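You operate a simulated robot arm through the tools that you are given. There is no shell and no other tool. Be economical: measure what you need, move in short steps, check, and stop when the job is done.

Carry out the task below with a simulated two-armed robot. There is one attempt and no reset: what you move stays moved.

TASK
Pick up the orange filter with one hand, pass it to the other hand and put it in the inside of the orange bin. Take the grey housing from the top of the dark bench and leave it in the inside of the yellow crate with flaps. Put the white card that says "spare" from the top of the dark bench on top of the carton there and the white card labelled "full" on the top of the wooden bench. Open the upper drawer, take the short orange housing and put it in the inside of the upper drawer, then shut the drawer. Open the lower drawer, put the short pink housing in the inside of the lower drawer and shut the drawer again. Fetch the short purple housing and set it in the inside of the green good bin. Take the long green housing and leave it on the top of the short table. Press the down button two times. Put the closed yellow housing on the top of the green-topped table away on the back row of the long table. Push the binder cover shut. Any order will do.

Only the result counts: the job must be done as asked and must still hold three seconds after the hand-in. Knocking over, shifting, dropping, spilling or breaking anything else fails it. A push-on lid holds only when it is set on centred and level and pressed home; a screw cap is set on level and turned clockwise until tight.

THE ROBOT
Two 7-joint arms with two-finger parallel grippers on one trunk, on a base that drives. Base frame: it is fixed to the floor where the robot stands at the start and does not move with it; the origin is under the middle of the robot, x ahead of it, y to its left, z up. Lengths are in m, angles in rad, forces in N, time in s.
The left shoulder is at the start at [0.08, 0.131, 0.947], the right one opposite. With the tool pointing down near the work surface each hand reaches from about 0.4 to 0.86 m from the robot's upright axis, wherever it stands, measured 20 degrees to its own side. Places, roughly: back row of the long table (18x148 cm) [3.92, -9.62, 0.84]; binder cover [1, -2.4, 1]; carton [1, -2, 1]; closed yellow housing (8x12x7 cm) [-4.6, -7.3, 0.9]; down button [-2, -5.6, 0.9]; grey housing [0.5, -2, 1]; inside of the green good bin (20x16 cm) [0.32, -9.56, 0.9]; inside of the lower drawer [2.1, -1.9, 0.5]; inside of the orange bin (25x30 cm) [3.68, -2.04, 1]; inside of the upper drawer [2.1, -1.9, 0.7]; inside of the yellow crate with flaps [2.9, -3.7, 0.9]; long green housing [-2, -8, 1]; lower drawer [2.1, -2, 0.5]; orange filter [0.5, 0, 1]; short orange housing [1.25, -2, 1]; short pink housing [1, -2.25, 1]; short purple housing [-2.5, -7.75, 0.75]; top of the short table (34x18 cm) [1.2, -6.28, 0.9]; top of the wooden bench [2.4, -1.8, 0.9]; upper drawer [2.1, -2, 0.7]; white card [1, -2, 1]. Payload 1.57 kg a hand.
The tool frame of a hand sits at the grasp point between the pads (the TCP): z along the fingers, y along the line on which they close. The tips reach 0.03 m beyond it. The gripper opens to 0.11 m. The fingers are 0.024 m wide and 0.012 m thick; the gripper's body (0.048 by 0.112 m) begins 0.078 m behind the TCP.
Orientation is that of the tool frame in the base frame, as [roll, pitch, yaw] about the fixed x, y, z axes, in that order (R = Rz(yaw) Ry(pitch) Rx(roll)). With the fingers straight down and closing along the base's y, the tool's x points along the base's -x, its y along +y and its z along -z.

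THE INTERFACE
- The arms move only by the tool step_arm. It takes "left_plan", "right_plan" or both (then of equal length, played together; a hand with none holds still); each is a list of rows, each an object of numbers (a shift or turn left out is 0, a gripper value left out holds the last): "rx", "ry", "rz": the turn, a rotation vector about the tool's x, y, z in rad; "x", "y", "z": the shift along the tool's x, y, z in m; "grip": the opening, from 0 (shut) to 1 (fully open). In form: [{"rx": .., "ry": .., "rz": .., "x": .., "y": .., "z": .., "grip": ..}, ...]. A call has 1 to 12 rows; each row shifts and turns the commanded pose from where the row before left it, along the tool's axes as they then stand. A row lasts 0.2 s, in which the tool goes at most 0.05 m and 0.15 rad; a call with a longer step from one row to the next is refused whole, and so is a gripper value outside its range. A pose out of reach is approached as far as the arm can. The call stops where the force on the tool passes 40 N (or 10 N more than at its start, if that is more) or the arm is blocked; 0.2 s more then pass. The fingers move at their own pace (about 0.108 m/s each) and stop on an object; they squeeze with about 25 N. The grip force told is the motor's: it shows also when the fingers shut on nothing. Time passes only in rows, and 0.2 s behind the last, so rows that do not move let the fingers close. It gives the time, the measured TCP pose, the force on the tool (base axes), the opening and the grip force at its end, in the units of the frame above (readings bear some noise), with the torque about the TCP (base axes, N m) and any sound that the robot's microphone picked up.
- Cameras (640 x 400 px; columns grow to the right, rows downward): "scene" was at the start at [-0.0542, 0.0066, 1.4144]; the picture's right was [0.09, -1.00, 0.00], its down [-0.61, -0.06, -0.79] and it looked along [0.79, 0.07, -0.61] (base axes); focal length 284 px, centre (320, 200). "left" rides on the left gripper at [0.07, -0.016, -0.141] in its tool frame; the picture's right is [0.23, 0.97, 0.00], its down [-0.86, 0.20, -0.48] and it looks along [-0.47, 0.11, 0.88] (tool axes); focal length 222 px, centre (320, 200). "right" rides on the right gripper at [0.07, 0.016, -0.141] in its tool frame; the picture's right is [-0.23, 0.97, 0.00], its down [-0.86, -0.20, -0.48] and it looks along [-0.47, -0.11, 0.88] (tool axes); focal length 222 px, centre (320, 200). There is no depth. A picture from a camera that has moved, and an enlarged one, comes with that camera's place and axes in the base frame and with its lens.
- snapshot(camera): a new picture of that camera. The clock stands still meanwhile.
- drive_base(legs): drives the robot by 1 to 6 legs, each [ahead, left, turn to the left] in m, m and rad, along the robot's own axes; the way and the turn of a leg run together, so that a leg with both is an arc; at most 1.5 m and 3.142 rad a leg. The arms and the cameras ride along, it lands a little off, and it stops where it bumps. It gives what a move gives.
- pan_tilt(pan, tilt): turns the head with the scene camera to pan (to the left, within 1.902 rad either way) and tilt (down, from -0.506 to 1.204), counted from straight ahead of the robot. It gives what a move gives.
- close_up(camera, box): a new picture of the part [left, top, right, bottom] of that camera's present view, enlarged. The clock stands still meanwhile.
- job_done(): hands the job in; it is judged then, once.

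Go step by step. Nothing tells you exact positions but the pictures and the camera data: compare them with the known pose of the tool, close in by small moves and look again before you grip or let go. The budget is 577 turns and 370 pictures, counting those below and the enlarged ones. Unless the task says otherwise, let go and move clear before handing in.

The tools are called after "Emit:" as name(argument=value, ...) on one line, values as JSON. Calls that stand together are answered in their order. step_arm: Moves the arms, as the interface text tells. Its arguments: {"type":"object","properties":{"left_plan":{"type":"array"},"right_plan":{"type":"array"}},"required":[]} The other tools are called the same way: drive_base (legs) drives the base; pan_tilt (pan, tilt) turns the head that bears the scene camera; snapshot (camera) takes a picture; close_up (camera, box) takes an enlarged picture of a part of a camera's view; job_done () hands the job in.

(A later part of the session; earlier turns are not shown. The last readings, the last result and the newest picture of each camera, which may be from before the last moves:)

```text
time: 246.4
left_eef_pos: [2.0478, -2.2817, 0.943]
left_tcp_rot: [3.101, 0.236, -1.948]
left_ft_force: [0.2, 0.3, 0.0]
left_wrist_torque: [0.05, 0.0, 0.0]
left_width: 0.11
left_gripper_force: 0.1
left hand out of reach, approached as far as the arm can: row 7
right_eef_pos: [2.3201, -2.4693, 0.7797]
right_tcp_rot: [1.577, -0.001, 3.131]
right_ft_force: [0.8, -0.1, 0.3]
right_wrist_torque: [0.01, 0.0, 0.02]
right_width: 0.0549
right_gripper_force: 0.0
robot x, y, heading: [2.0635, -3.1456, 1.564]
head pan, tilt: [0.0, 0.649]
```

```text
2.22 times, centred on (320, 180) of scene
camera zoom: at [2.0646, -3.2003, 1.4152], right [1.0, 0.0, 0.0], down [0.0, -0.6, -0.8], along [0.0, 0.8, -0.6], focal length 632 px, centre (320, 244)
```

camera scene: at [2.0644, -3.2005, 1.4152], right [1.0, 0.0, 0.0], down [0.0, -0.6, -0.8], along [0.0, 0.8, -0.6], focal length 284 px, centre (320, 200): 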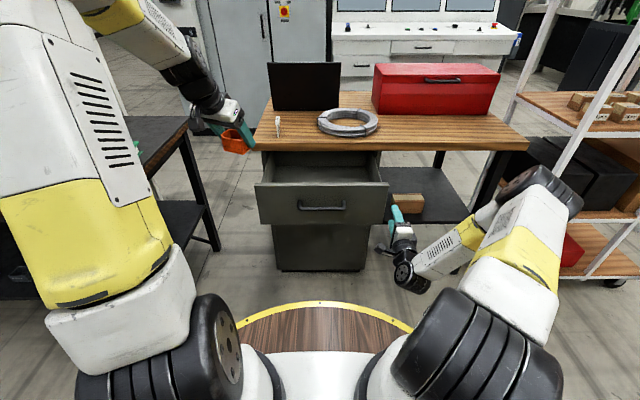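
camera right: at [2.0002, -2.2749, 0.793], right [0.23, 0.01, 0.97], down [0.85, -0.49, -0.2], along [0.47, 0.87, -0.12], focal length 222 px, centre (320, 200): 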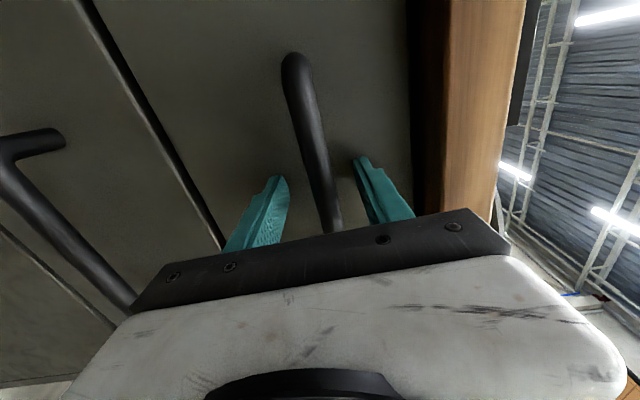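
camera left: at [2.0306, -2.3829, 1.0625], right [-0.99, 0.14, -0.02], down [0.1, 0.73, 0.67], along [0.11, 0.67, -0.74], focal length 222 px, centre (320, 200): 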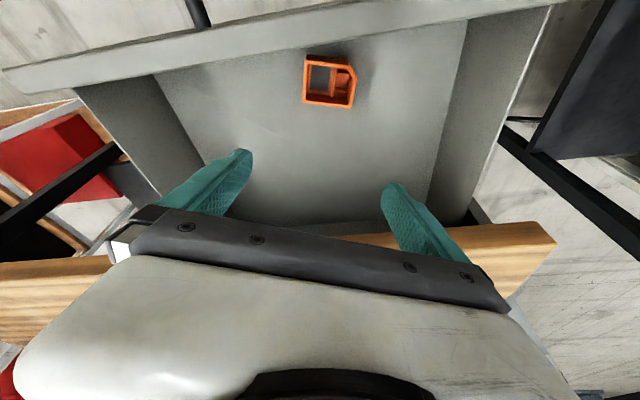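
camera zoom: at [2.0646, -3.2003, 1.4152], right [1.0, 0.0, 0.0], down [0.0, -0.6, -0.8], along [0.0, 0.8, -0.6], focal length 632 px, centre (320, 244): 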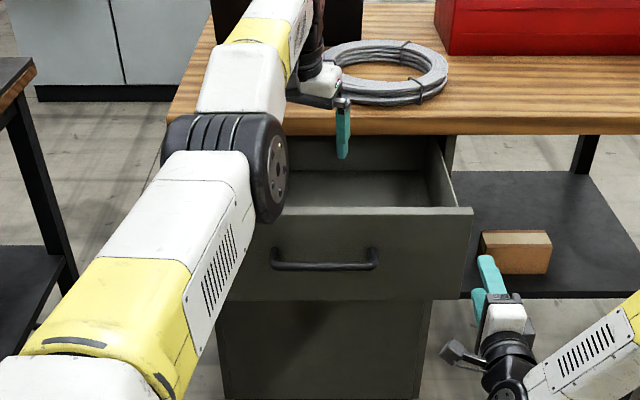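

The orange housing sits in the upper drawer. I lift the left hand clear, close the right fingers and place them below the handle to push the drawer shut.

Emit:
step_arm(left_plan=[{"x": -0.008, "z": -0.035}, {"x": -0.008, "z": -0.035}, {"x": 0.03, "z": -0.03}, {"x": 0.03, "z": -0.03}, {"y": 0.04}, {"y": 0.04}, {"y": 0.04}, {"y": 0.04}, {}], right_plan=[{"z": -0.03, "grip": 0}, {"y": -0.03}, {"y": -0.03}, {"x": 0.045}, {"x": 0.045}, {"x": 0.045}, {"x": 0.045}, {"x": 0.045}, {"x": 0.03}])

Emit:
snapshot(camera="scene")

Emit:
snapshot(camera="right")

```text
time: 248.4
left_eef_pos: [1.8844, -2.2969, 1.0621]
left_tcp_rot: [3.102, 0.239, -1.95]
left_ft_force: [0.1, -0.4, -0.6]
left_wrist_torque: [-0.02, 0.04, -0.02]
left_width: 0.1099
left_gripper_force: 0.0
left hand out of reach, approached as far as the arm can: row 2, 3, 4, 5, 6, 7, 8
right_eef_pos: [2.0638, -2.4978, 0.7208]
right_tcp_rot: [1.579, 0.0, 3.131]
right_ft_force: [-0.5, 0.4, -0.3]
right_wrist_torque: [0.01, 0.0, 0.05]
right_width: 0.0
right_gripper_force: 21.1
robot x, y, heading: [2.0674, -3.1467, 1.563]
head pan, tilt: [0.0, 0.649]
```

```text
250 pictures are left
camera scene: at [2.0647, -3.2005, 1.4152], right [1.0, 0.0, 0.0], down [0.0, -0.6, -0.8], along [0.0, 0.8, -0.6], focal length 284 px, centre (320, 200)
```

scene: 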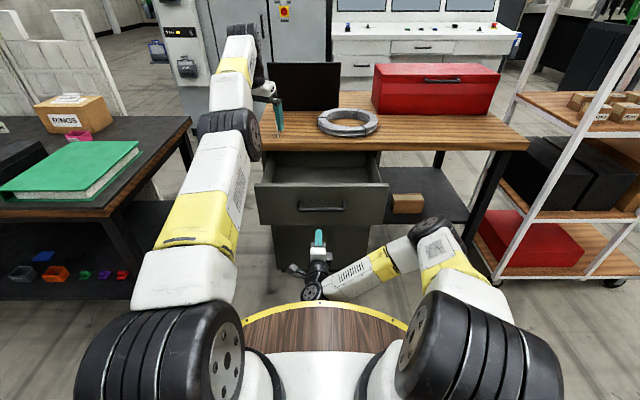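

```text
249 pictures are left
camera right: at [1.9915, -2.6391, 0.7388], right [0.23, 0.0, 0.97], down [0.85, -0.49, -0.2], along [0.48, 0.87, -0.11], focal length 222 px, centre (320, 200)
```

right: 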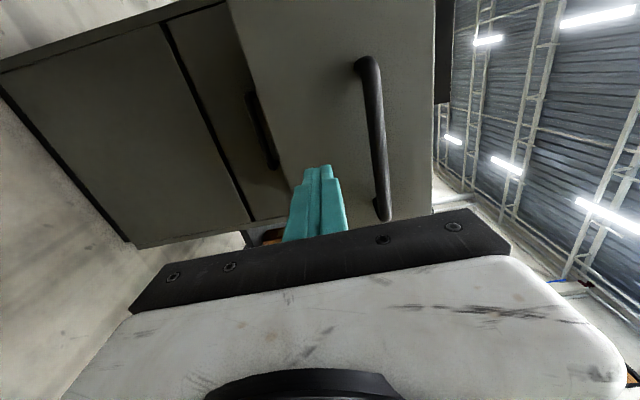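

I drive forward 0.2 m (starting to push), then finish with the arm.

Emit:
drive_base(legs=[[0.2, 0, 0]])

Emit:
step_arm(right_plan=[{"z": 0.04}, {"z": 0.04}, {"z": 0.04}, {"z": 0.03}, {}])

Emit:
snapshot(camera="scene")

```text
time: 250.0
left_eef_pos: [1.8832, -2.0958, 1.0643]
left_tcp_rot: [3.102, 0.239, -1.949]
left_ft_force: [-0.8, -0.2, 0.8]
left_wrist_torque: [-0.01, 0.03, -0.01]
left_width: 0.1102
left_gripper_force: 0.1
right_eef_pos: [2.0649, -2.295, 0.7214]
right_tcp_rot: [1.578, 0.0, 3.132]
right_ft_force: [0.2, 0.4, 0.0]
right_wrist_torque: [0.0, 0.02, 0.01]
right_width: 0.0002
right_gripper_force: 21.4
robot x, y, heading: [2.0688, -2.9441, 1.567]
head pan, tilt: [0.0, 0.649]
```

```text
time: 251.2
left_eef_pos: [1.8838, -2.0961, 1.0637]
left_tcp_rot: [3.102, 0.237, -1.949]
left_ft_force: [0.4, 0.9, 0.3]
left_wrist_torque: [-0.01, 0.01, 0.0]
left_width: 0.1102
left_gripper_force: 0.0
right_eef_pos: [2.0657, -2.1441, 0.7208]
right_tcp_rot: [1.578, 0.0, 3.13]
right_ft_force: [0.3, -0.7, 0.3]
right_wrist_torque: [-0.01, 0.02, 0.0]
right_width: 0.0
right_gripper_force: 21.4
robot x, y, heading: [2.0698, -2.9423, 1.569]
head pan, tilt: [0.0, 0.649]
```

```text
248 pictures are left
camera scene: at [2.0652, -2.999, 1.4152], right [1.0, 0.0, 0.0], down [0.0, -0.6, -0.8], along [0.0, 0.8, -0.6], focal length 284 px, centre (320, 200)
```

scene: 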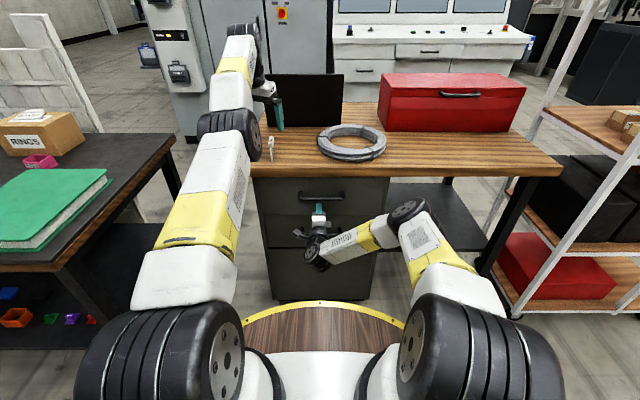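

Emit:
step_arm(right_plan=[{"z": 0.01}, {"z": 0.008}, {"z": 0.006}, {}])

Emit:
close_up(camera="scene", box=[230, 130, 430, 310])

```text
time: 251.8
left_eef_pos: [1.8857, -2.0977, 1.0644]
left_tcp_rot: [3.101, 0.238, -1.95]
left_ft_force: [0.6, 0.3, 0.7]
left_wrist_torque: [-0.01, 0.0, 0.01]
left_width: 0.11
left_gripper_force: 0.0
right_eef_pos: [2.0652, -2.1335, 0.7207]
right_tcp_rot: [1.576, 0.0, 3.13]
right_ft_force: [3.8, -20.3, 9.9]
right_wrist_torque: [0.33, 0.13, 0.14]
right_width: 0.0
right_gripper_force: 21.5
robot x, y, heading: [2.0648, -2.9434, 1.567]
head pan, tilt: [0.0, 0.649]
stopped in row 2 (right hand): the force on the tool passed its limit at 55 N (the readings are from after the stop); the commanded pose is now the measured one
```

```text
2.22 times, centred on (330, 220) of scene
camera zoom: at [2.0654, -3.0006, 1.4151], right [1.0, 0.0, 0.0], down [0.0, -0.6, -0.8], along [0.0, 0.8, -0.6], focal length 632 px, centre (298, 156)
```

zoom: 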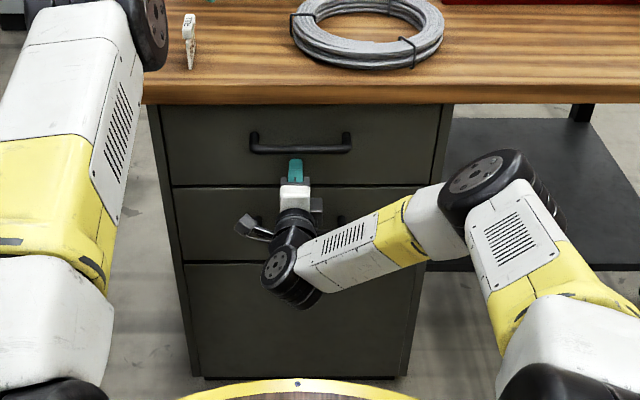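

Upper drawer is shut. Next the pink housing with the left hand: I raise the right hand out of the way, square the left hand, and drive back to the bench.

Emit:
step_arm(right_plan=[{"z": -0.05}, {"z": -0.05}, {"z": -0.05}, {"y": 0.05}, {"y": 0.05}, {"y": 0.05}, {"y": 0.05}, {"y": 0.05}, {"y": 0.05}, {"y": 0.04}], left_plan=[{"x": 0.04}, {"x": 0.04}, {"x": 0.03}, {"rx": -0.03, "rz": -0.122}, {"rx": -0.03, "rz": -0.122}, {"rx": -0.03, "rz": -0.122}, {"ry": -0.107}, {"ry": -0.107}, {"ry": -0.107}, {}])

Emit:
drive_base(legs=[[-0.25, 0, 0], [0, 0.93, 0], [0.18, 0, 0]])

Emit:
snapshot(camera="left")

Emit:
snapshot(camera="scene")

```text
time: 254.0
left_eef_pos: [1.833, -2.0216, 1.0872]
left_tcp_rot: [3.096, 0.571, -1.588]
left_ft_force: [0.8, -0.3, 0.4]
left_wrist_torque: [-0.02, 0.03, 0.03]
left_width: 0.1103
left_gripper_force: 0.0
left hand out of reach, approached as far as the arm can: row 1, 2, 3, 5, 7, 8, 9
right_eef_pos: [2.0638, -2.2801, 1.059]
right_tcp_rot: [1.58, 0.0, 3.133]
right_ft_force: [-0.5, -1.4, -0.7]
right_wrist_torque: [-0.01, -0.02, 0.02]
right_width: 0.0001
right_gripper_force: 21.4
robot x, y, heading: [2.0682, -2.9467, 1.569]
head pan, tilt: [0.0, 0.649]
```

```text
time: 261.4
left_eef_pos: [0.8973, -2.091, 1.0877]
left_tcp_rot: [3.098, 0.568, -1.581]
left_ft_force: [0.4, -0.7, -0.8]
left_wrist_torque: [0.0, -0.03, 0.03]
left_width: 0.1101
left_gripper_force: 0.1
right_eef_pos: [1.1293, -2.3473, 1.0593]
right_tcp_rot: [1.578, -0.001, 3.137]
right_ft_force: [0.8, 0.3, -0.5]
right_wrist_torque: [0.01, 0.0, -0.01]
right_width: 0.0001
right_gripper_force: 21.5
robot x, y, heading: [1.1308, -3.0091, 1.572]
head pan, tilt: [0.0, 0.649]
```

```text
246 pictures are left
camera left: at [0.9178, -2.2251, 1.1692], right [-0.97, -0.21, -0.09], down [-0.17, 0.46, 0.87], along [-0.14, 0.86, -0.48], focal length 222 px, centre (320, 200)
```

left: 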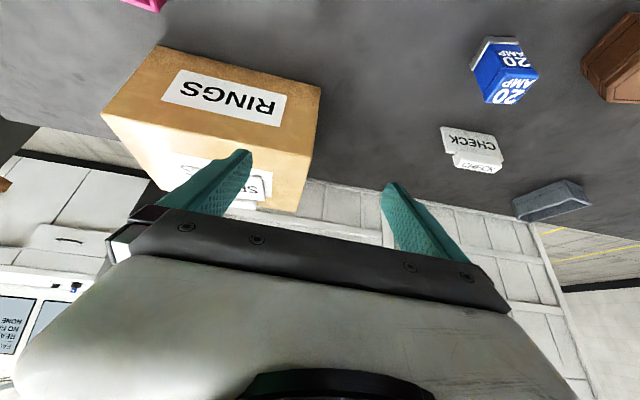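

```text
245 pictures are left
camera scene: at [1.1346, -3.0672, 1.4152], right [1.0, 0.0, 0.0], down [0.0, -0.6, -0.8], along [0.0, 0.8, -0.6], focal length 284 px, centre (320, 200)
```

scene: 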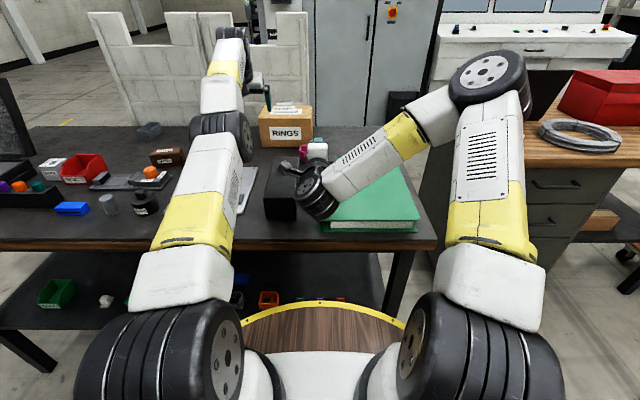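

I clear the right hand to the right and bring the left hand over the pink housing (≈(1.09, −2.13)).

Emit:
step_arm(right_plan=[{"x": -0.05}, {"x": -0.05}, {"x": -0.05}, {"x": -0.05}, {"x": -0.05}, {"x": -0.05}, {"x": -0.05}])

Emit:
step_arm(left_plan=[{"x": 0.0214, "y": -0.0386, "z": -0.0087}, {"x": 0.0214, "y": -0.0386, "z": -0.0087}, {"x": 0.0214, "y": -0.0386, "z": -0.0087}, {"x": 0.0214, "y": -0.0386, "z": -0.0087}, {"x": 0.0214, "y": -0.0386, "z": -0.0087}, {}])

Emit:
snapshot(camera="left")

```text
time: 263.0
left_eef_pos: [0.8954, -2.091, 1.0874]
left_tcp_rot: [3.1, 0.571, -1.58]
left_ft_force: [-0.4, -0.6, 0.7]
left_wrist_torque: [0.01, -0.02, -0.03]
left_width: 0.1101
left_gripper_force: 0.0
right_eef_pos: [1.4784, -2.3517, 1.0596]
right_tcp_rot: [1.578, 0.001, 3.138]
right_ft_force: [-0.4, 0.4, -1.0]
right_wrist_torque: [0.04, 0.02, -0.06]
right_width: 0.0
right_gripper_force: 21.3
robot x, y, heading: [1.1375, -3.0111, 1.576]
head pan, tilt: [0.0, 0.649]
```

```text
time: 264.4
left_eef_pos: [1.097, -2.0998, 1.088]
left_tcp_rot: [3.097, 0.567, -1.58]
left_ft_force: [-0.6, -1.1, 0.1]
left_wrist_torque: [-0.03, 0.02, 0.02]
left_width: 0.1101
left_gripper_force: 0.0
left hand out of reach, approached as far as the arm can: row 1, 2, 3, 4, 5
right_eef_pos: [1.4798, -2.3512, 1.06]
right_tcp_rot: [1.578, -0.001, 3.138]
right_ft_force: [-0.4, -0.3, -0.4]
right_wrist_torque: [-0.01, -0.02, -0.02]
right_width: 0.0
right_gripper_force: 21.3
robot x, y, heading: [1.1373, -3.0136, 1.572]
head pan, tilt: [0.0, 0.649]
```

```text
244 pictures are left
camera left: at [1.1178, -2.2326, 1.1695], right [-0.97, -0.21, -0.09], down [-0.17, 0.46, 0.87], along [-0.14, 0.86, -0.48], focal length 222 px, centre (320, 200)
```

left: 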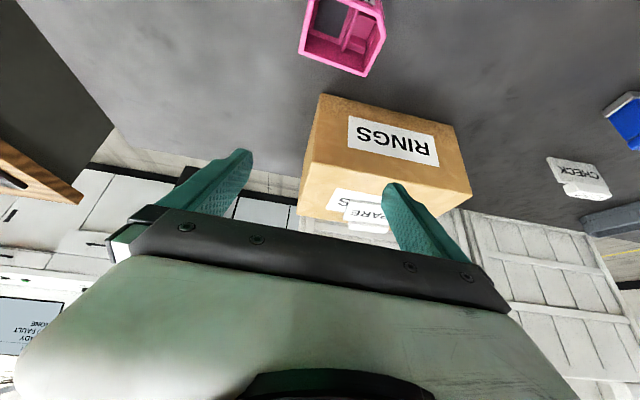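

Emit:
step_arm(left_plan=[{"x": 0.035, "z": 0.018}, {"x": 0.035, "z": 0.018}, {"x": 0.035, "z": 0.018}, {}])

Emit:
snapshot(camera="left")

```text
time: 265.4
left_eef_pos: [1.106, -2.0818, 1.0012]
left_tcp_rot: [3.097, 0.569, -1.578]
left_ft_force: [0.3, -0.5, 0.1]
left_wrist_torque: [-0.01, -0.02, 0.01]
left_width: 0.11
left_gripper_force: 0.1
left hand out of reach, approached as far as the arm can: row 1, 2, 3
right_eef_pos: [1.4798, -2.3516, 1.059]
right_tcp_rot: [1.579, 0.0, 3.138]
right_ft_force: [1.0, 0.0, 0.1]
right_wrist_torque: [-0.01, 0.01, 0.01]
right_width: 0.0002
right_gripper_force: 20.9
robot x, y, heading: [1.1348, -3.0095, 1.575]
head pan, tilt: [0.0, 0.649]
```

```text
243 pictures are left
camera left: at [1.1279, -2.2157, 1.0827], right [-0.97, -0.21, -0.09], down [-0.17, 0.46, 0.87], along [-0.14, 0.86, -0.48], focal length 222 px, centre (320, 200)
```

left: 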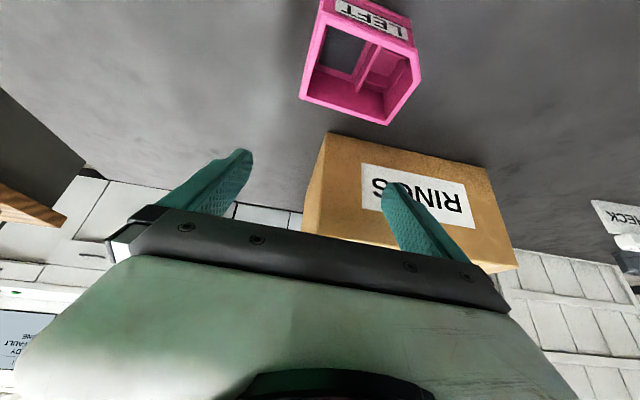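

The left arm resists retracting in this posture, so I back the base 6 cm instead.

Emit:
drive_base(legs=[[-0.07, 0.01, 0]])

Emit:
snapshot(camera="left")

```text
time: 266.5
left_eef_pos: [1.097, -2.1525, 1.0011]
left_tcp_rot: [3.097, 0.568, -1.58]
left_ft_force: [-0.5, -0.3, 0.2]
left_wrist_torque: [-0.01, 0.01, -0.03]
left_width: 0.11
left_gripper_force: 0.0
right_eef_pos: [1.47, -2.4226, 1.0586]
right_tcp_rot: [1.577, -0.001, 3.136]
right_ft_force: [0.8, -0.5, -0.3]
right_wrist_torque: [-0.02, -0.02, 0.0]
right_width: 0.0
right_gripper_force: 21.5
robot x, y, heading: [1.1215, -3.0873, 1.57]
head pan, tilt: [0.0, 0.649]
```

```text
242 pictures are left
camera left: at [1.1181, -2.2869, 1.0827], right [-0.97, -0.21, -0.09], down [-0.17, 0.46, 0.87], along [-0.14, 0.86, -0.48], focal length 222 px, centre (320, 200)
```

left: 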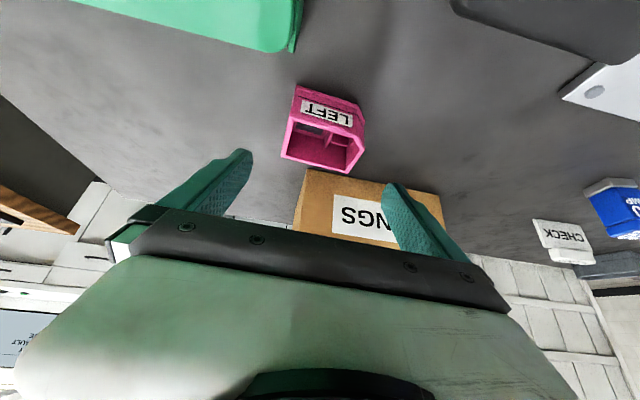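

Emit:
step_arm(left_plan=[{"x": 0.012, "y": 0.003, "z": 0.03}, {"z": 0.034}, {}])

Emit:
snapshot(camera="left")

```text
time: 267.3
left_eef_pos: [1.0848, -2.1449, 0.9385]
left_tcp_rot: [3.096, 0.567, -1.58]
left_ft_force: [-0.1, -0.9, -0.7]
left_wrist_torque: [0.0, 0.03, 0.02]
left_width: 0.1099
left_gripper_force: 0.1
left hand out of reach, approached as far as the arm can: row 2
right_eef_pos: [1.4707, -2.4222, 1.0595]
right_tcp_rot: [1.579, -0.001, 3.137]
right_ft_force: [0.4, -0.4, -0.9]
right_wrist_torque: [0.04, -0.03, 0.02]
right_width: 0.0003
right_gripper_force: 21.4
robot x, y, heading: [1.1257, -3.0829, 1.573]
head pan, tilt: [0.0, 0.649]
```

```text
241 pictures are left
camera left: at [1.1072, -2.2783, 1.0209], right [-0.97, -0.21, -0.09], down [-0.17, 0.46, 0.87], along [-0.14, 0.86, -0.49], focal length 222 px, centre (320, 200)
```

left: 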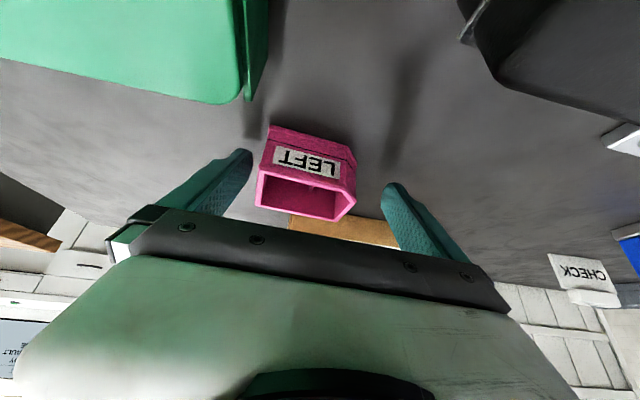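

Emit:
step_arm(left_plan=[{"y": -0.009, "x": 0.002, "z": 0.004}, {"grip": 0.4}, {}, {"grip": 0}, {}, {}])

Emit:
snapshot(camera="left")

```text
time: 268.7
left_eef_pos: [1.0945, -2.1446, 0.9345]
left_tcp_rot: [3.096, 0.568, -1.579]
left_ft_force: [0.8, -0.6, 5.2]
left_wrist_torque: [0.03, -0.21, -0.07]
left_width: 0.0723
left_gripper_force: 25.6
right_eef_pos: [1.4701, -2.4224, 1.0608]
right_tcp_rot: [1.582, 0.001, 3.138]
right_ft_force: [0.1, 0.0, -0.2]
right_wrist_torque: [0.01, -0.01, -0.02]
right_width: 0.0002
right_gripper_force: 21.4
robot x, y, heading: [1.1257, -3.0821, 1.577]
head pan, tilt: [0.0, 0.649]
```

```text
240 pictures are left
camera left: at [1.1161, -2.2783, 1.0164], right [-0.97, -0.21, -0.09], down [-0.17, 0.46, 0.87], along [-0.14, 0.86, -0.48], focal length 222 px, centre (320, 200)
```

left: 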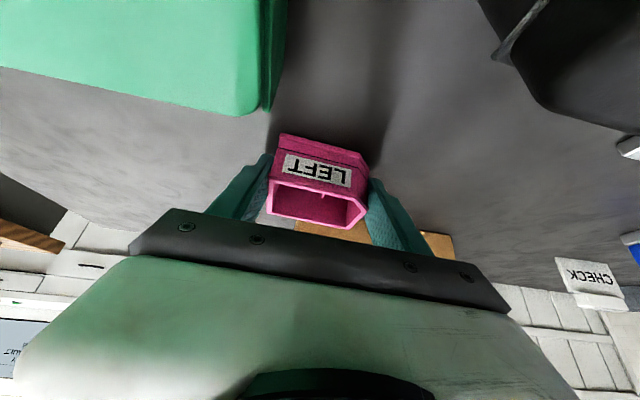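

Pink gripped (72 mm). I lift it and return to the drawers.

Emit:
step_arm(left_plan=[{"x": -0.0215, "z": -0.0337}, {"x": -0.0215, "z": -0.0337}, {"x": -0.0215, "z": -0.0337}, {"x": -0.0215, "z": -0.0337}, {}])

Emit:
drive_base(legs=[[-0.15, 0, 0], [0, -0.95, 0]])

Emit:
snapshot(camera="scene")

```text
time: 269.9
left_eef_pos: [1.0954, -2.1722, 1.0886]
left_tcp_rot: [3.098, 0.569, -1.58]
left_ft_force: [0.1, -0.4, -0.8]
left_wrist_torque: [0.0, -0.01, 0.0]
left_width: 0.0722
left_gripper_force: 25.0
left hand out of reach, approached as far as the arm can: row 1, 2, 3, 4
right_eef_pos: [1.4703, -2.4225, 1.0603]
right_tcp_rot: [1.579, 0.0, 3.137]
right_ft_force: [-0.1, -0.2, -0.3]
right_wrist_torque: [-0.01, 0.02, -0.01]
right_width: 0.0001
right_gripper_force: 21.4
robot x, y, heading: [1.1269, -3.0851, 1.57]
head pan, tilt: [0.0, 0.649]
```

```text
time: 275.8
left_eef_pos: [2.0534, -2.3241, 1.0867]
left_tcp_rot: [3.096, 0.568, -1.586]
left_ft_force: [0.1, -1.2, -1.3]
left_wrist_torque: [-0.02, 0.0, -0.01]
left_width: 0.0718
left_gripper_force: 25.5
right_eef_pos: [2.4262, -2.5771, 1.0593]
right_tcp_rot: [1.579, 0.0, 3.131]
right_ft_force: [-0.5, 0.1, 1.4]
right_wrist_torque: [0.01, -0.01, -0.03]
right_width: 0.0001
right_gripper_force: 21.5
robot x, y, heading: [2.0769, -3.2352, 1.569]
head pan, tilt: [0.0, 0.649]
```

```text
239 pictures are left
camera scene: at [2.0772, -3.2902, 1.4152], right [1.0, 0.0, 0.0], down [0.0, -0.6, -0.8], along [0.0, 0.8, -0.6], focal length 284 px, centre (320, 200)
```

scene: 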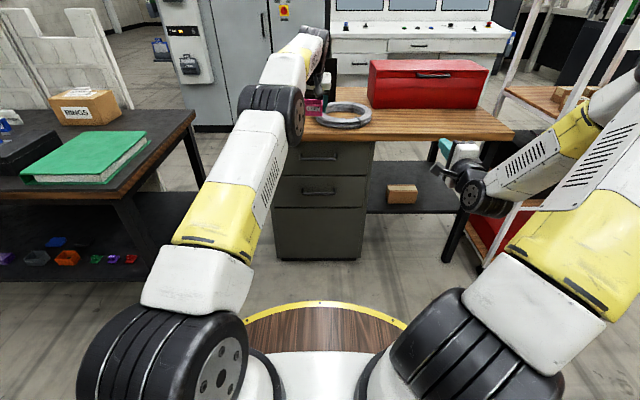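

I swing the left hand to the left, approach, and lower the right hand to the lower handle (z≈0.60).

Emit:
step_arm(left_plan=[{"y": 0.045}, {"y": 0.045}, {"y": 0.045}, {"y": 0.045}, {"y": 0.03}])

Emit:
drive_base(legs=[[0.28, 0, 0]])

Emit:
step_arm(right_plan=[{"x": 0.025, "y": -0.042}, {"x": 0.032, "y": -0.038}, {"x": 0.032, "y": -0.038}, {"x": 0.032, "y": -0.038}, {"x": 0.032, "y": -0.038}, {"x": 0.032, "y": -0.038}, {"x": 0.032, "y": -0.038}, {"x": 0.032, "y": -0.038}, {"x": 0.032, "y": -0.038}, {"x": 0.032, "y": -0.038}, {"x": 0.032, "y": -0.038}, {"x": 0.025, "y": -0.037, "grip": 0.5}])

Emit:
snapshot(camera="right")

Emit:
snapshot(camera="scene")

```text
time: 277.0
left_eef_pos: [1.8442, -2.3256, 1.0943]
left_tcp_rot: [3.096, 0.568, -1.586]
left_ft_force: [-0.4, -0.2, -1.1]
left_wrist_torque: [-0.02, 0.01, 0.02]
left_width: 0.0717
left_gripper_force: 25.0
right_eef_pos: [2.4262, -2.5754, 1.0595]
right_tcp_rot: [1.579, 0.001, 3.132]
right_ft_force: [0.4, -0.2, 0.3]
right_wrist_torque: [0.01, -0.02, 0.02]
right_width: 0.0
right_gripper_force: 21.2
robot x, y, heading: [2.0757, -3.2342, 1.566]
head pan, tilt: [0.0, 0.649]
```

```text
time: 279.0
left_eef_pos: [1.8431, -2.0444, 1.0947]
left_tcp_rot: [3.098, 0.566, -1.585]
left_ft_force: [-0.3, 0.1, -1.1]
left_wrist_torque: [0.0, 0.01, -0.01]
left_width: 0.0717
left_gripper_force: 24.8
right_eef_pos: [2.4267, -2.2951, 1.0587]
right_tcp_rot: [1.576, 0.001, 3.133]
right_ft_force: [-0.2, 0.3, -0.3]
right_wrist_torque: [0.0, 0.0, 0.01]
right_width: 0.0001
right_gripper_force: 21.1
robot x, y, heading: [2.0749, -2.955, 1.565]
head pan, tilt: [0.0, 0.649]
```

```text
time: 281.6
left_eef_pos: [1.8443, -2.0445, 1.0943]
left_tcp_rot: [3.098, 0.568, -1.585]
left_ft_force: [0.9, -0.1, -1.2]
left_wrist_torque: [-0.01, -0.01, 0.0]
left_width: 0.0716
left_gripper_force: 24.9
right_eef_pos: [2.0567, -2.2947, 0.6006]
right_tcp_rot: [1.579, 0.0, 3.13]
right_ft_force: [0.4, 0.2, -0.7]
right_wrist_torque: [-0.02, 0.01, 0.01]
right_width: 0.0547
right_gripper_force: 0.0
robot x, y, heading: [2.08, -2.9535, 1.569]
head pan, tilt: [0.0, 0.649]
```

```text
238 pictures are left
camera right: at [1.9843, -2.4356, 0.6176], right [0.23, 0.0, 0.97], down [0.85, -0.49, -0.2], along [0.48, 0.87, -0.11], focal length 222 px, centre (320, 200)
```

right: 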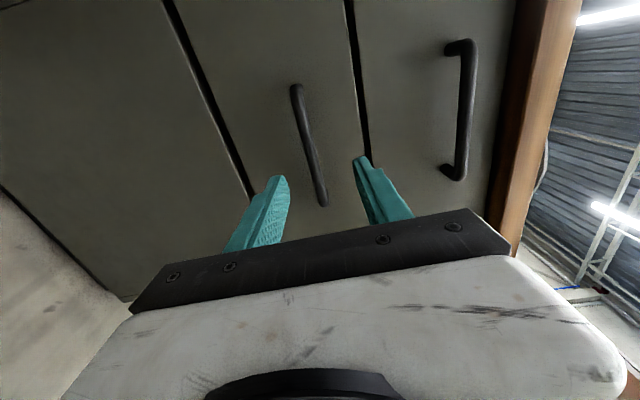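

```text
237 pictures are left
camera scene: at [2.0782, -3.0095, 1.4152], right [1.0, 0.0, 0.0], down [0.0, -0.6, -0.8], along [0.0, 0.8, -0.6], focal length 284 px, centre (320, 200)
```

scene: 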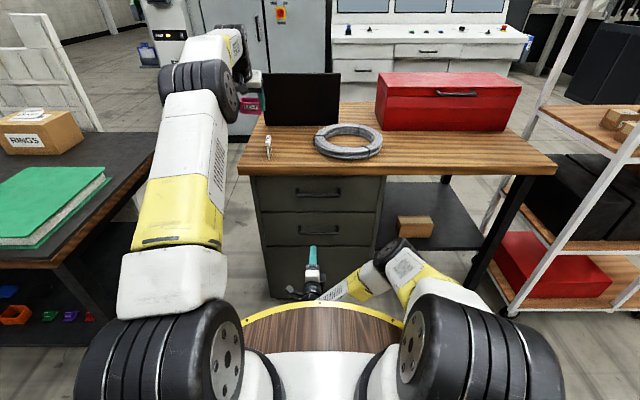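

Emit:
step_arm(right_plan=[{"y": -0.019}, {"z": 0.045}, {"z": 0.045}, {"z": 0.04}, {}])

Emit:
snapshot(camera="right")

```text
time: 282.8
left_eef_pos: [1.8442, -2.0443, 1.0941]
left_tcp_rot: [3.099, 0.567, -1.582]
left_ft_force: [-0.8, -0.1, -0.7]
left_wrist_torque: [0.01, -0.02, -0.01]
left_width: 0.0717
left_gripper_force: 24.7
right_eef_pos: [2.0569, -2.1644, 0.5803]
right_tcp_rot: [1.578, -0.002, 3.133]
right_ft_force: [-0.6, -0.2, -0.1]
right_wrist_torque: [-0.03, -0.02, -0.03]
right_width: 0.0554
right_gripper_force: 0.0
robot x, y, heading: [2.079, -2.9531, 1.57]
head pan, tilt: [0.0, 0.649]
```

```text
236 pictures are left
camera right: at [1.9853, -2.3057, 0.5977], right [0.23, 0.01, 0.97], down [0.85, -0.49, -0.2], along [0.47, 0.87, -0.12], focal length 222 px, centre (320, 200)
```

right: 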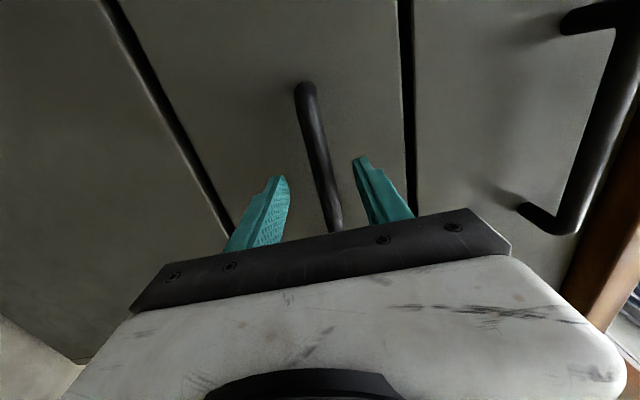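

Emit:
step_arm(right_plan=[{"y": 0.005}, {"z": 0.027}, {"grip": 0}, {}, {}, {}])

```text
time: 284.2
left_eef_pos: [1.8452, -2.0442, 1.0945]
left_tcp_rot: [3.097, 0.567, -1.584]
left_ft_force: [0.8, 0.3, -0.9]
left_wrist_torque: [0.02, 0.01, 0.02]
left_width: 0.0717
left_gripper_force: 25.2
right_eef_pos: [2.0574, -2.1553, 0.5837]
right_tcp_rot: [1.58, 0.001, 3.131]
right_ft_force: [-0.9, 1.5, -3.8]
right_wrist_torque: [-0.03, -0.02, 0.1]
right_width: 0.0157
right_gripper_force: 31.1
right hand out of reach, approached as far as the arm can: row 2
robot x, y, heading: [2.08, -2.9532, 1.569]
head pan, tilt: [0.0, 0.649]
```

Lower bar gripped. I pull the drawer open by backing the base 0.27 m.

Emit:
drive_base(legs=[[-0.27, 0, 0]])

Emit:
snapshot(camera="scene")

```text
time: 286.1
left_eef_pos: [1.8444, -2.3161, 1.0943]
left_tcp_rot: [3.097, 0.567, -1.586]
left_ft_force: [-0.1, 0.0, -0.6]
left_wrist_torque: [-0.02, 0.0, 0.03]
left_width: 0.0718
left_gripper_force: 24.9
right_eef_pos: [2.0579, -2.4294, 0.5846]
right_tcp_rot: [1.579, -0.001, 3.132]
right_ft_force: [-11.4, 0.8, -6.1]
right_wrist_torque: [-0.08, 0.02, 0.48]
right_width: 0.016
right_gripper_force: 31.6
robot x, y, heading: [2.0768, -3.2277, 1.565]
head pan, tilt: [0.0, 0.649]
```

```text
235 pictures are left
camera scene: at [2.0764, -3.2822, 1.4152], right [1.0, 0.0, 0.0], down [0.0, -0.6, -0.8], along [0.0, 0.8, -0.6], focal length 284 px, centre (320, 200)
```

scene: 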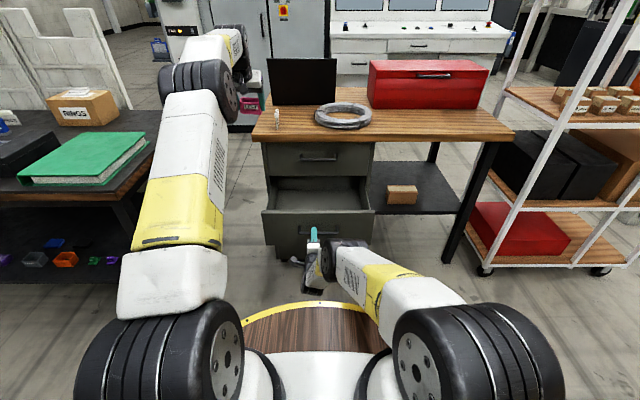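

The lower drawer is open. I release and move the right hand aside.

Emit:
step_arm(right_plan=[{"grip": 0.5}, {}, {}, {"z": -0.04}, {"x": -0.05}, {"x": -0.05}, {"x": -0.05}, {"x": -0.05}, {"x": -0.05}, {"x": -0.04, "grip": 0}, {}])

Emit:
step_arm(left_plan=[{"y": -0.045}, {"y": -0.045}, {"y": -0.045}, {"y": -0.045}, {"y": -0.03}, {"ry": 0.15}, {"ry": 0.15}, {"ry": 0.15}, {}])

Emit:
snapshot(camera="left")

Emit:
snapshot(camera="scene")

```text
time: 288.5
left_eef_pos: [1.8449, -2.3173, 1.0943]
left_tcp_rot: [3.098, 0.567, -1.587]
left_ft_force: [0.0, 0.3, -1.2]
left_wrist_torque: [0.0, -0.04, 0.0]
left_width: 0.072
left_gripper_force: 24.9
right_eef_pos: [2.3479, -2.4731, 0.5843]
right_tcp_rot: [1.579, 0.001, 3.131]
right_ft_force: [0.2, 0.4, 0.8]
right_wrist_torque: [0.0, 0.02, 0.03]
right_width: 0.0
right_gripper_force: 20.9
robot x, y, heading: [2.0826, -3.2268, 1.568]
head pan, tilt: [0.0, 0.649]
```

```text
time: 290.5
left_eef_pos: [2.0321, -2.4108, 1.0596]
left_tcp_rot: [3.102, 0.183, -1.569]
left_ft_force: [0.3, -0.5, -1.6]
left_wrist_torque: [-0.03, 0.0, -0.01]
left_width: 0.0716
left_gripper_force: 24.9
left hand out of reach, approached as far as the arm can: row 6, 7, 8
right_eef_pos: [2.3481, -2.4737, 0.585]
right_tcp_rot: [1.578, 0.0, 3.131]
right_ft_force: [0.6, -0.6, -0.3]
right_wrist_torque: [-0.04, -0.01, -0.01]
right_width: 0.0
right_gripper_force: 20.7
robot x, y, heading: [2.0779, -3.2275, 1.561]
head pan, tilt: [0.0, 0.649]
```

```text
234 pictures are left
camera left: at [2.0542, -2.5032, 1.1863], right [-0.97, -0.23, -0.01], down [-0.18, 0.75, 0.63], along [-0.14, 0.62, -0.77], focal length 222 px, centre (320, 200)
```

left: 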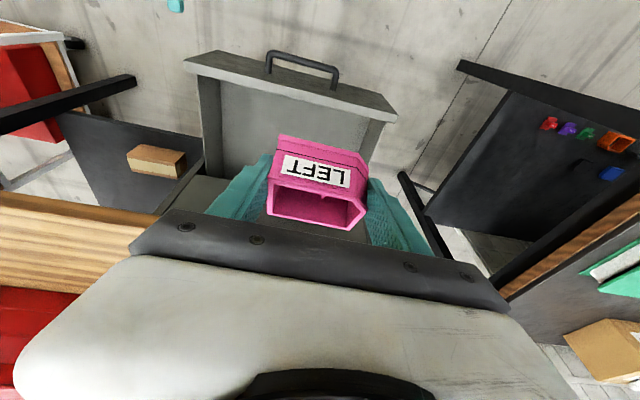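

```text
233 pictures are left
camera scene: at [2.0768, -3.2825, 1.4152], right [1.0, 0.0, 0.0], down [0.0, -0.6, -0.8], along [0.0, 0.8, -0.6], focal length 284 px, centre (320, 200)
```

scene: 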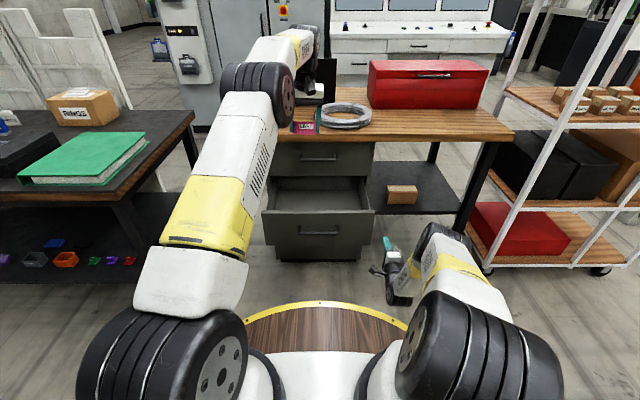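

I move the pink housing forward over the lower drawer and begin lowering.

Emit:
step_arm(left_plan=[{"x": -0.0405, "y": -0.01, "z": 0.0075}, {"x": -0.0405, "y": -0.01, "z": 0.0075}, {"x": -0.0405, "y": -0.01, "z": 0.0075}, {"x": -0.0405, "y": -0.005, "z": 0.0075}, {}])

Emit:
snapshot(camera="left")

```text
time: 291.7
left_eef_pos: [2.0356, -2.4016, 1.0548]
left_tcp_rot: [3.104, 0.166, -1.569]
left_ft_force: [0.1, 0.1, 0.0]
left_wrist_torque: [-0.01, 0.01, 0.01]
left_width: 0.0715
left_gripper_force: 24.7
left hand out of reach, approached as far as the arm can: row 1, 2, 3, 4
right_eef_pos: [2.3474, -2.4736, 0.584]
right_tcp_rot: [1.578, 0.0, 3.132]
right_ft_force: [0.1, 0.1, -0.3]
right_wrist_torque: [0.0, -0.03, 0.02]
right_width: 0.0
right_gripper_force: 21.3
robot x, y, heading: [2.0749, -3.2279, 1.567]
head pan, tilt: [0.0, 0.649]
```

```text
232 pictures are left
camera left: at [2.0578, -2.4923, 1.1832], right [-0.97, -0.23, 0.0], down [-0.18, 0.76, 0.62], along [-0.14, 0.61, -0.78], focal length 222 px, centre (320, 200)
```

left: 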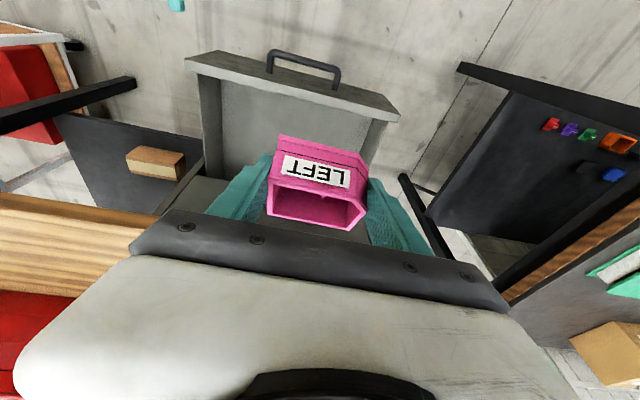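

Too high to reach forward; I lower first (to z≈0.85, in front of the bench), then go forward.

Emit:
step_arm(left_plan=[{"x": 0.007, "z": 0.04}, {"x": 0.007, "z": 0.04}, {"x": 0.007, "z": 0.04}, {"x": 0.007, "z": 0.04}, {"x": 0.005, "z": 0.03}, {"x": -0.04, "z": 0.007}, {"x": -0.04, "z": 0.007}, {"x": -0.04, "z": 0.007}, {"x": -0.02, "z": 0.003}, {}])

Emit:
snapshot(camera="left")

Emit:
snapshot(camera="scene")

```text
time: 293.9
left_eef_pos: [2.0221, -2.3705, 0.861]
left_tcp_rot: [3.103, 0.168, -1.57]
left_ft_force: [-0.9, 0.4, -1.6]
left_wrist_torque: [-0.02, -0.01, 0.01]
left_width: 0.072
left_gripper_force: 25.0
left hand out of reach, approached as far as the arm can: row 6, 7, 8, 9
right_eef_pos: [2.3473, -2.4732, 0.5852]
right_tcp_rot: [1.58, 0.0, 3.131]
right_ft_force: [-0.4, -0.7, 0.1]
right_wrist_torque: [0.03, 0.0, -0.02]
right_width: 0.0003
right_gripper_force: 21.3
robot x, y, heading: [2.0739, -3.2312, 1.559]
head pan, tilt: [0.0, 0.649]
```

```text
231 pictures are left
camera left: at [2.0451, -2.4621, 0.9896], right [-0.97, -0.23, 0.0], down [-0.18, 0.76, 0.62], along [-0.14, 0.61, -0.78], focal length 222 px, centre (320, 200)
```

left: 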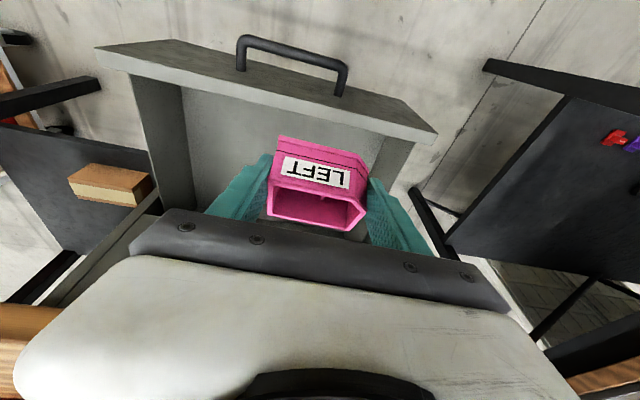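

```text
230 pictures are left
camera scene: at [2.0768, -3.2825, 1.4152], right [1.0, 0.0, 0.0], down [0.0, -0.6, -0.8], along [0.0, 0.8, -0.6], focal length 284 px, centre (320, 200)
```

scene: 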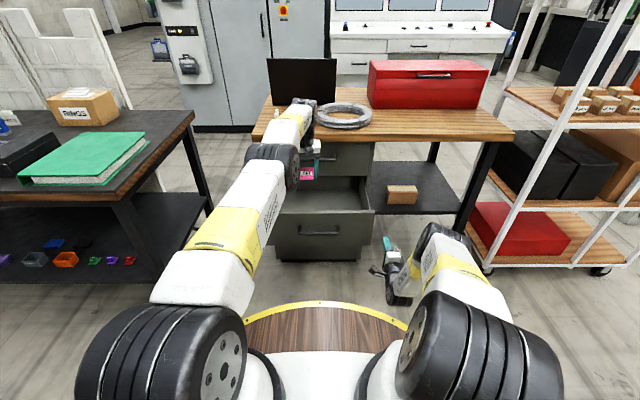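

I shift the right hand a bit further right and drive 0.14 m closer.

Emit:
step_arm(right_plan=[{"x": -0.04}, {"x": -0.04}])

Emit:
drive_base(legs=[[0.13, -0.03, 0]])

Emit:
snapshot(camera="left")

```text
time: 294.5
left_eef_pos: [2.0214, -2.3715, 0.8606]
left_tcp_rot: [3.104, 0.167, -1.569]
left_ft_force: [0.0, 0.2, -0.5]
left_wrist_torque: [-0.01, -0.02, 0.01]
left_width: 0.0715
left_gripper_force: 25.3
right_eef_pos: [2.4256, -2.4735, 0.5846]
right_tcp_rot: [1.58, -0.001, 3.131]
right_ft_force: [-0.5, 0.1, -0.7]
right_wrist_torque: [-0.02, 0.0, -0.02]
right_width: 0.0
right_gripper_force: 21.5
robot x, y, heading: [2.076, -3.2277, 1.567]
head pan, tilt: [0.0, 0.649]
```

```text
time: 295.8
left_eef_pos: [2.0544, -2.2414, 0.862]
left_tcp_rot: [3.104, 0.167, -1.57]
left_ft_force: [-0.4, 0.7, -0.6]
left_wrist_torque: [-0.02, -0.02, 0.01]
left_width: 0.0715
left_gripper_force: 24.8
right_eef_pos: [2.4571, -2.345, 0.5854]
right_tcp_rot: [1.58, 0.001, 3.132]
right_ft_force: [0.5, -0.3, 0.6]
right_wrist_torque: [0.02, -0.01, 0.0]
right_width: 0.0
right_gripper_force: 20.7
robot x, y, heading: [2.1117, -3.1002, 1.571]
head pan, tilt: [0.0, 0.649]
```

```text
229 pictures are left
camera left: at [2.0754, -2.3333, 0.9896], right [-0.97, -0.23, 0.0], down [-0.18, 0.76, 0.62], along [-0.14, 0.61, -0.78], focal length 222 px, centre (320, 200)
```

left: 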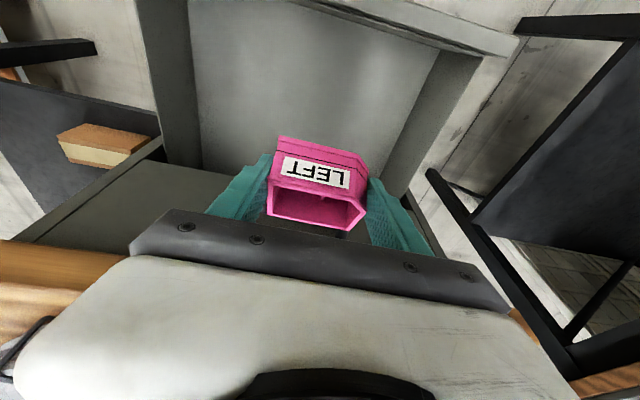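

I lower into the drawer.

Emit:
step_arm(left_plan=[{"x": 0.0067, "z": 0.0394}, {"x": 0.0067, "z": 0.0394}, {"x": 0.0067, "z": 0.0394}, {"x": 0.0067, "z": 0.0394}, {"x": 0.0067, "z": 0.0394}, {}])

Emit:
snapshot(camera="left")

Emit:
close_up(camera="scene", box=[220, 90, 420, 300])

```text
time: 297.2
left_eef_pos: [2.0423, -2.2673, 0.6661]
left_tcp_rot: [3.103, 0.166, -1.568]
left_ft_force: [0.4, 0.5, -1.4]
left_wrist_torque: [0.01, 0.01, 0.02]
left_width: 0.0719
left_gripper_force: 25.4
left hand out of reach, approached as far as the arm can: row 2, 3, 4, 5
right_eef_pos: [2.4574, -2.345, 0.585]
right_tcp_rot: [1.58, 0.0, 3.13]
right_ft_force: [-0.4, 0.2, -0.4]
right_wrist_torque: [0.0, 0.01, 0.02]
right_width: 0.0
right_gripper_force: 21.3
robot x, y, heading: [2.1123, -3.0976, 1.569]
head pan, tilt: [0.0, 0.649]
```

```text
228 pictures are left
camera left: at [2.0647, -2.3588, 0.794], right [-0.97, -0.23, 0.0], down [-0.18, 0.76, 0.62], along [-0.14, 0.61, -0.78], focal length 222 px, centre (320, 200)
```

left: 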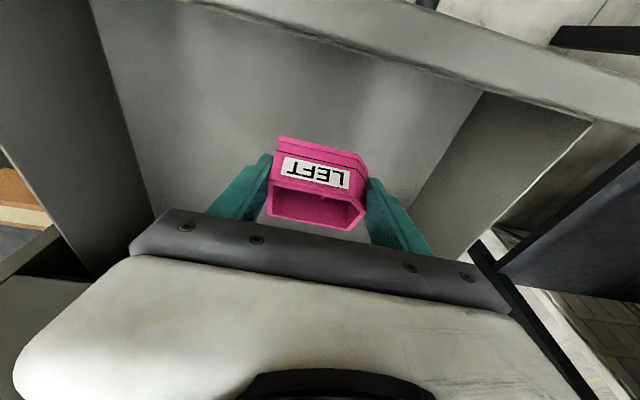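

```text
1.90 times, centred on (320, 195) of scene
camera zoom: at [2.1077, -3.1538, 1.4152], right [1.0, 0.0, 0.0], down [0.0, -0.6, -0.8], along [0.0, 0.8, -0.6], focal length 542 px, centre (320, 210)
```

zoom: 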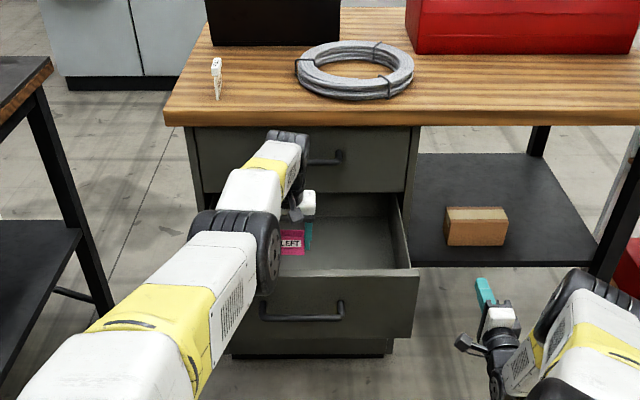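

Emit:
drive_base(legs=[[0.05, 0, 0]])

Emit:
step_arm(left_plan=[{"x": 0.005, "z": 0.03}, {"x": 0.005, "z": 0.03}, {"x": 0.003, "z": 0.018}, {}])

Emit:
snapshot(camera="left")

```text
time: 298.1
left_eef_pos: [2.043, -2.2164, 0.6662]
left_tcp_rot: [3.103, 0.168, -1.568]
left_ft_force: [-0.3, -0.4, -1.2]
left_wrist_torque: [0.0, 0.02, 0.03]
left_width: 0.0716
left_gripper_force: 24.7
right_eef_pos: [2.456, -2.2949, 0.5848]
right_tcp_rot: [1.579, 0.001, 3.131]
right_ft_force: [-0.6, 0.3, -0.3]
right_wrist_torque: [0.01, 0.01, 0.0]
right_width: 0.0001
right_gripper_force: 21.3
robot x, y, heading: [2.111, -3.0482, 1.567]
head pan, tilt: [0.0, 0.649]
```

```text
time: 299.1
left_eef_pos: [2.0321, -2.2407, 0.5911]
left_tcp_rot: [3.104, 0.167, -1.567]
left_ft_force: [0.1, -0.5, -0.8]
left_wrist_torque: [0.0, 0.03, 0.02]
left_width: 0.0716
left_gripper_force: 24.7
left hand out of reach, approached as far as the arm can: row 1, 2, 3
right_eef_pos: [2.4573, -2.2941, 0.5843]
right_tcp_rot: [1.577, 0.0, 3.13]
right_ft_force: [-0.1, 0.7, 0.1]
right_wrist_torque: [0.0, 0.0, -0.03]
right_width: 0.0
right_gripper_force: 21.3
robot x, y, heading: [2.1098, -3.0506, 1.57]
head pan, tilt: [0.0, 0.649]
```

```text
226 pictures are left
camera left: at [2.0552, -2.3316, 0.7189], right [-0.97, -0.23, 0.0], down [-0.18, 0.76, 0.62], along [-0.14, 0.61, -0.78], focal length 222 px, centre (320, 200)
```

left: 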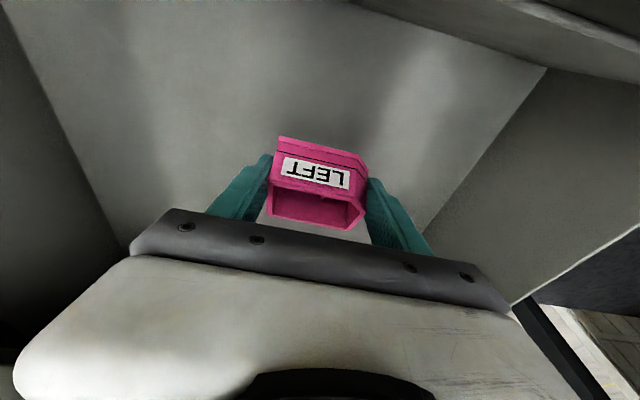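

Drawer floor is at z≈0.51; I lower ~3 cm more.

Emit:
step_arm(left_plan=[{"x": 0.003, "z": 0.016}, {"x": 0.0025, "z": 0.014}, {}])

```text
time: 299.9
left_eef_pos: [2.029, -2.2504, 0.5628]
left_tcp_rot: [3.103, 0.169, -1.567]
left_ft_force: [-0.2, 0.3, -0.6]
left_wrist_torque: [-0.05, 0.01, 0.02]
left_width: 0.072
left_gripper_force: 24.9
left hand out of reach, approached as far as the arm can: row 1, 2
right_eef_pos: [2.4572, -2.2946, 0.5854]
right_tcp_rot: [1.58, -0.001, 3.133]
right_ft_force: [0.2, -1.0, 0.0]
right_wrist_torque: [-0.02, 0.04, 0.01]
right_width: 0.0
right_gripper_force: 21.5
robot x, y, heading: [2.1068, -3.0495, 1.569]
head pan, tilt: [0.0, 0.649]
```

Emit:
step_arm(left_plan=[{"x": 0.0013, "z": 0.008}, {"x": 0.0007, "z": 0.004}, {"x": 0.0007, "z": 0.004}, {}])

Emit:
snapshot(camera="left")

```text
time: 300.9
left_eef_pos: [2.0278, -2.2568, 0.5494]
left_tcp_rot: [3.101, 0.168, -1.567]
left_ft_force: [-0.3, 0.6, -1.2]
left_wrist_torque: [-0.03, 0.0, 0.02]
left_width: 0.0716
left_gripper_force: 25.2
left hand out of reach, approached as far as the arm can: row 1
right_eef_pos: [2.4581, -2.2949, 0.5849]
right_tcp_rot: [1.579, 0.0, 3.131]
right_ft_force: [1.1, -0.4, 0.3]
right_wrist_torque: [-0.01, 0.0, -0.03]
right_width: 0.0
right_gripper_force: 21.3
robot x, y, heading: [2.1109, -3.0497, 1.566]
head pan, tilt: [0.0, 0.649]
```

```text
225 pictures are left
camera left: at [2.0496, -2.3486, 0.6764], right [-0.97, -0.23, 0.0], down [-0.18, 0.76, 0.62], along [-0.14, 0.6, -0.78], focal length 222 px, centre (320, 200)
```

left: 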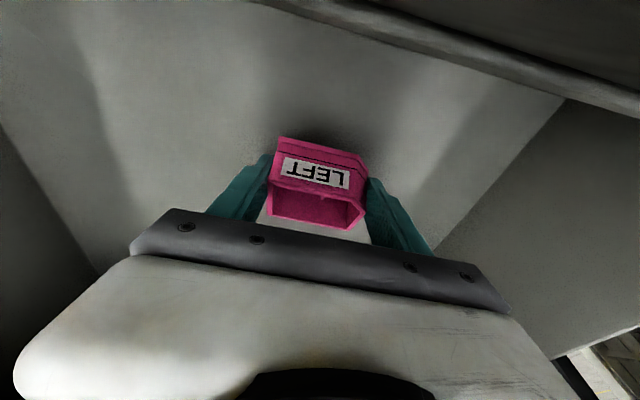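

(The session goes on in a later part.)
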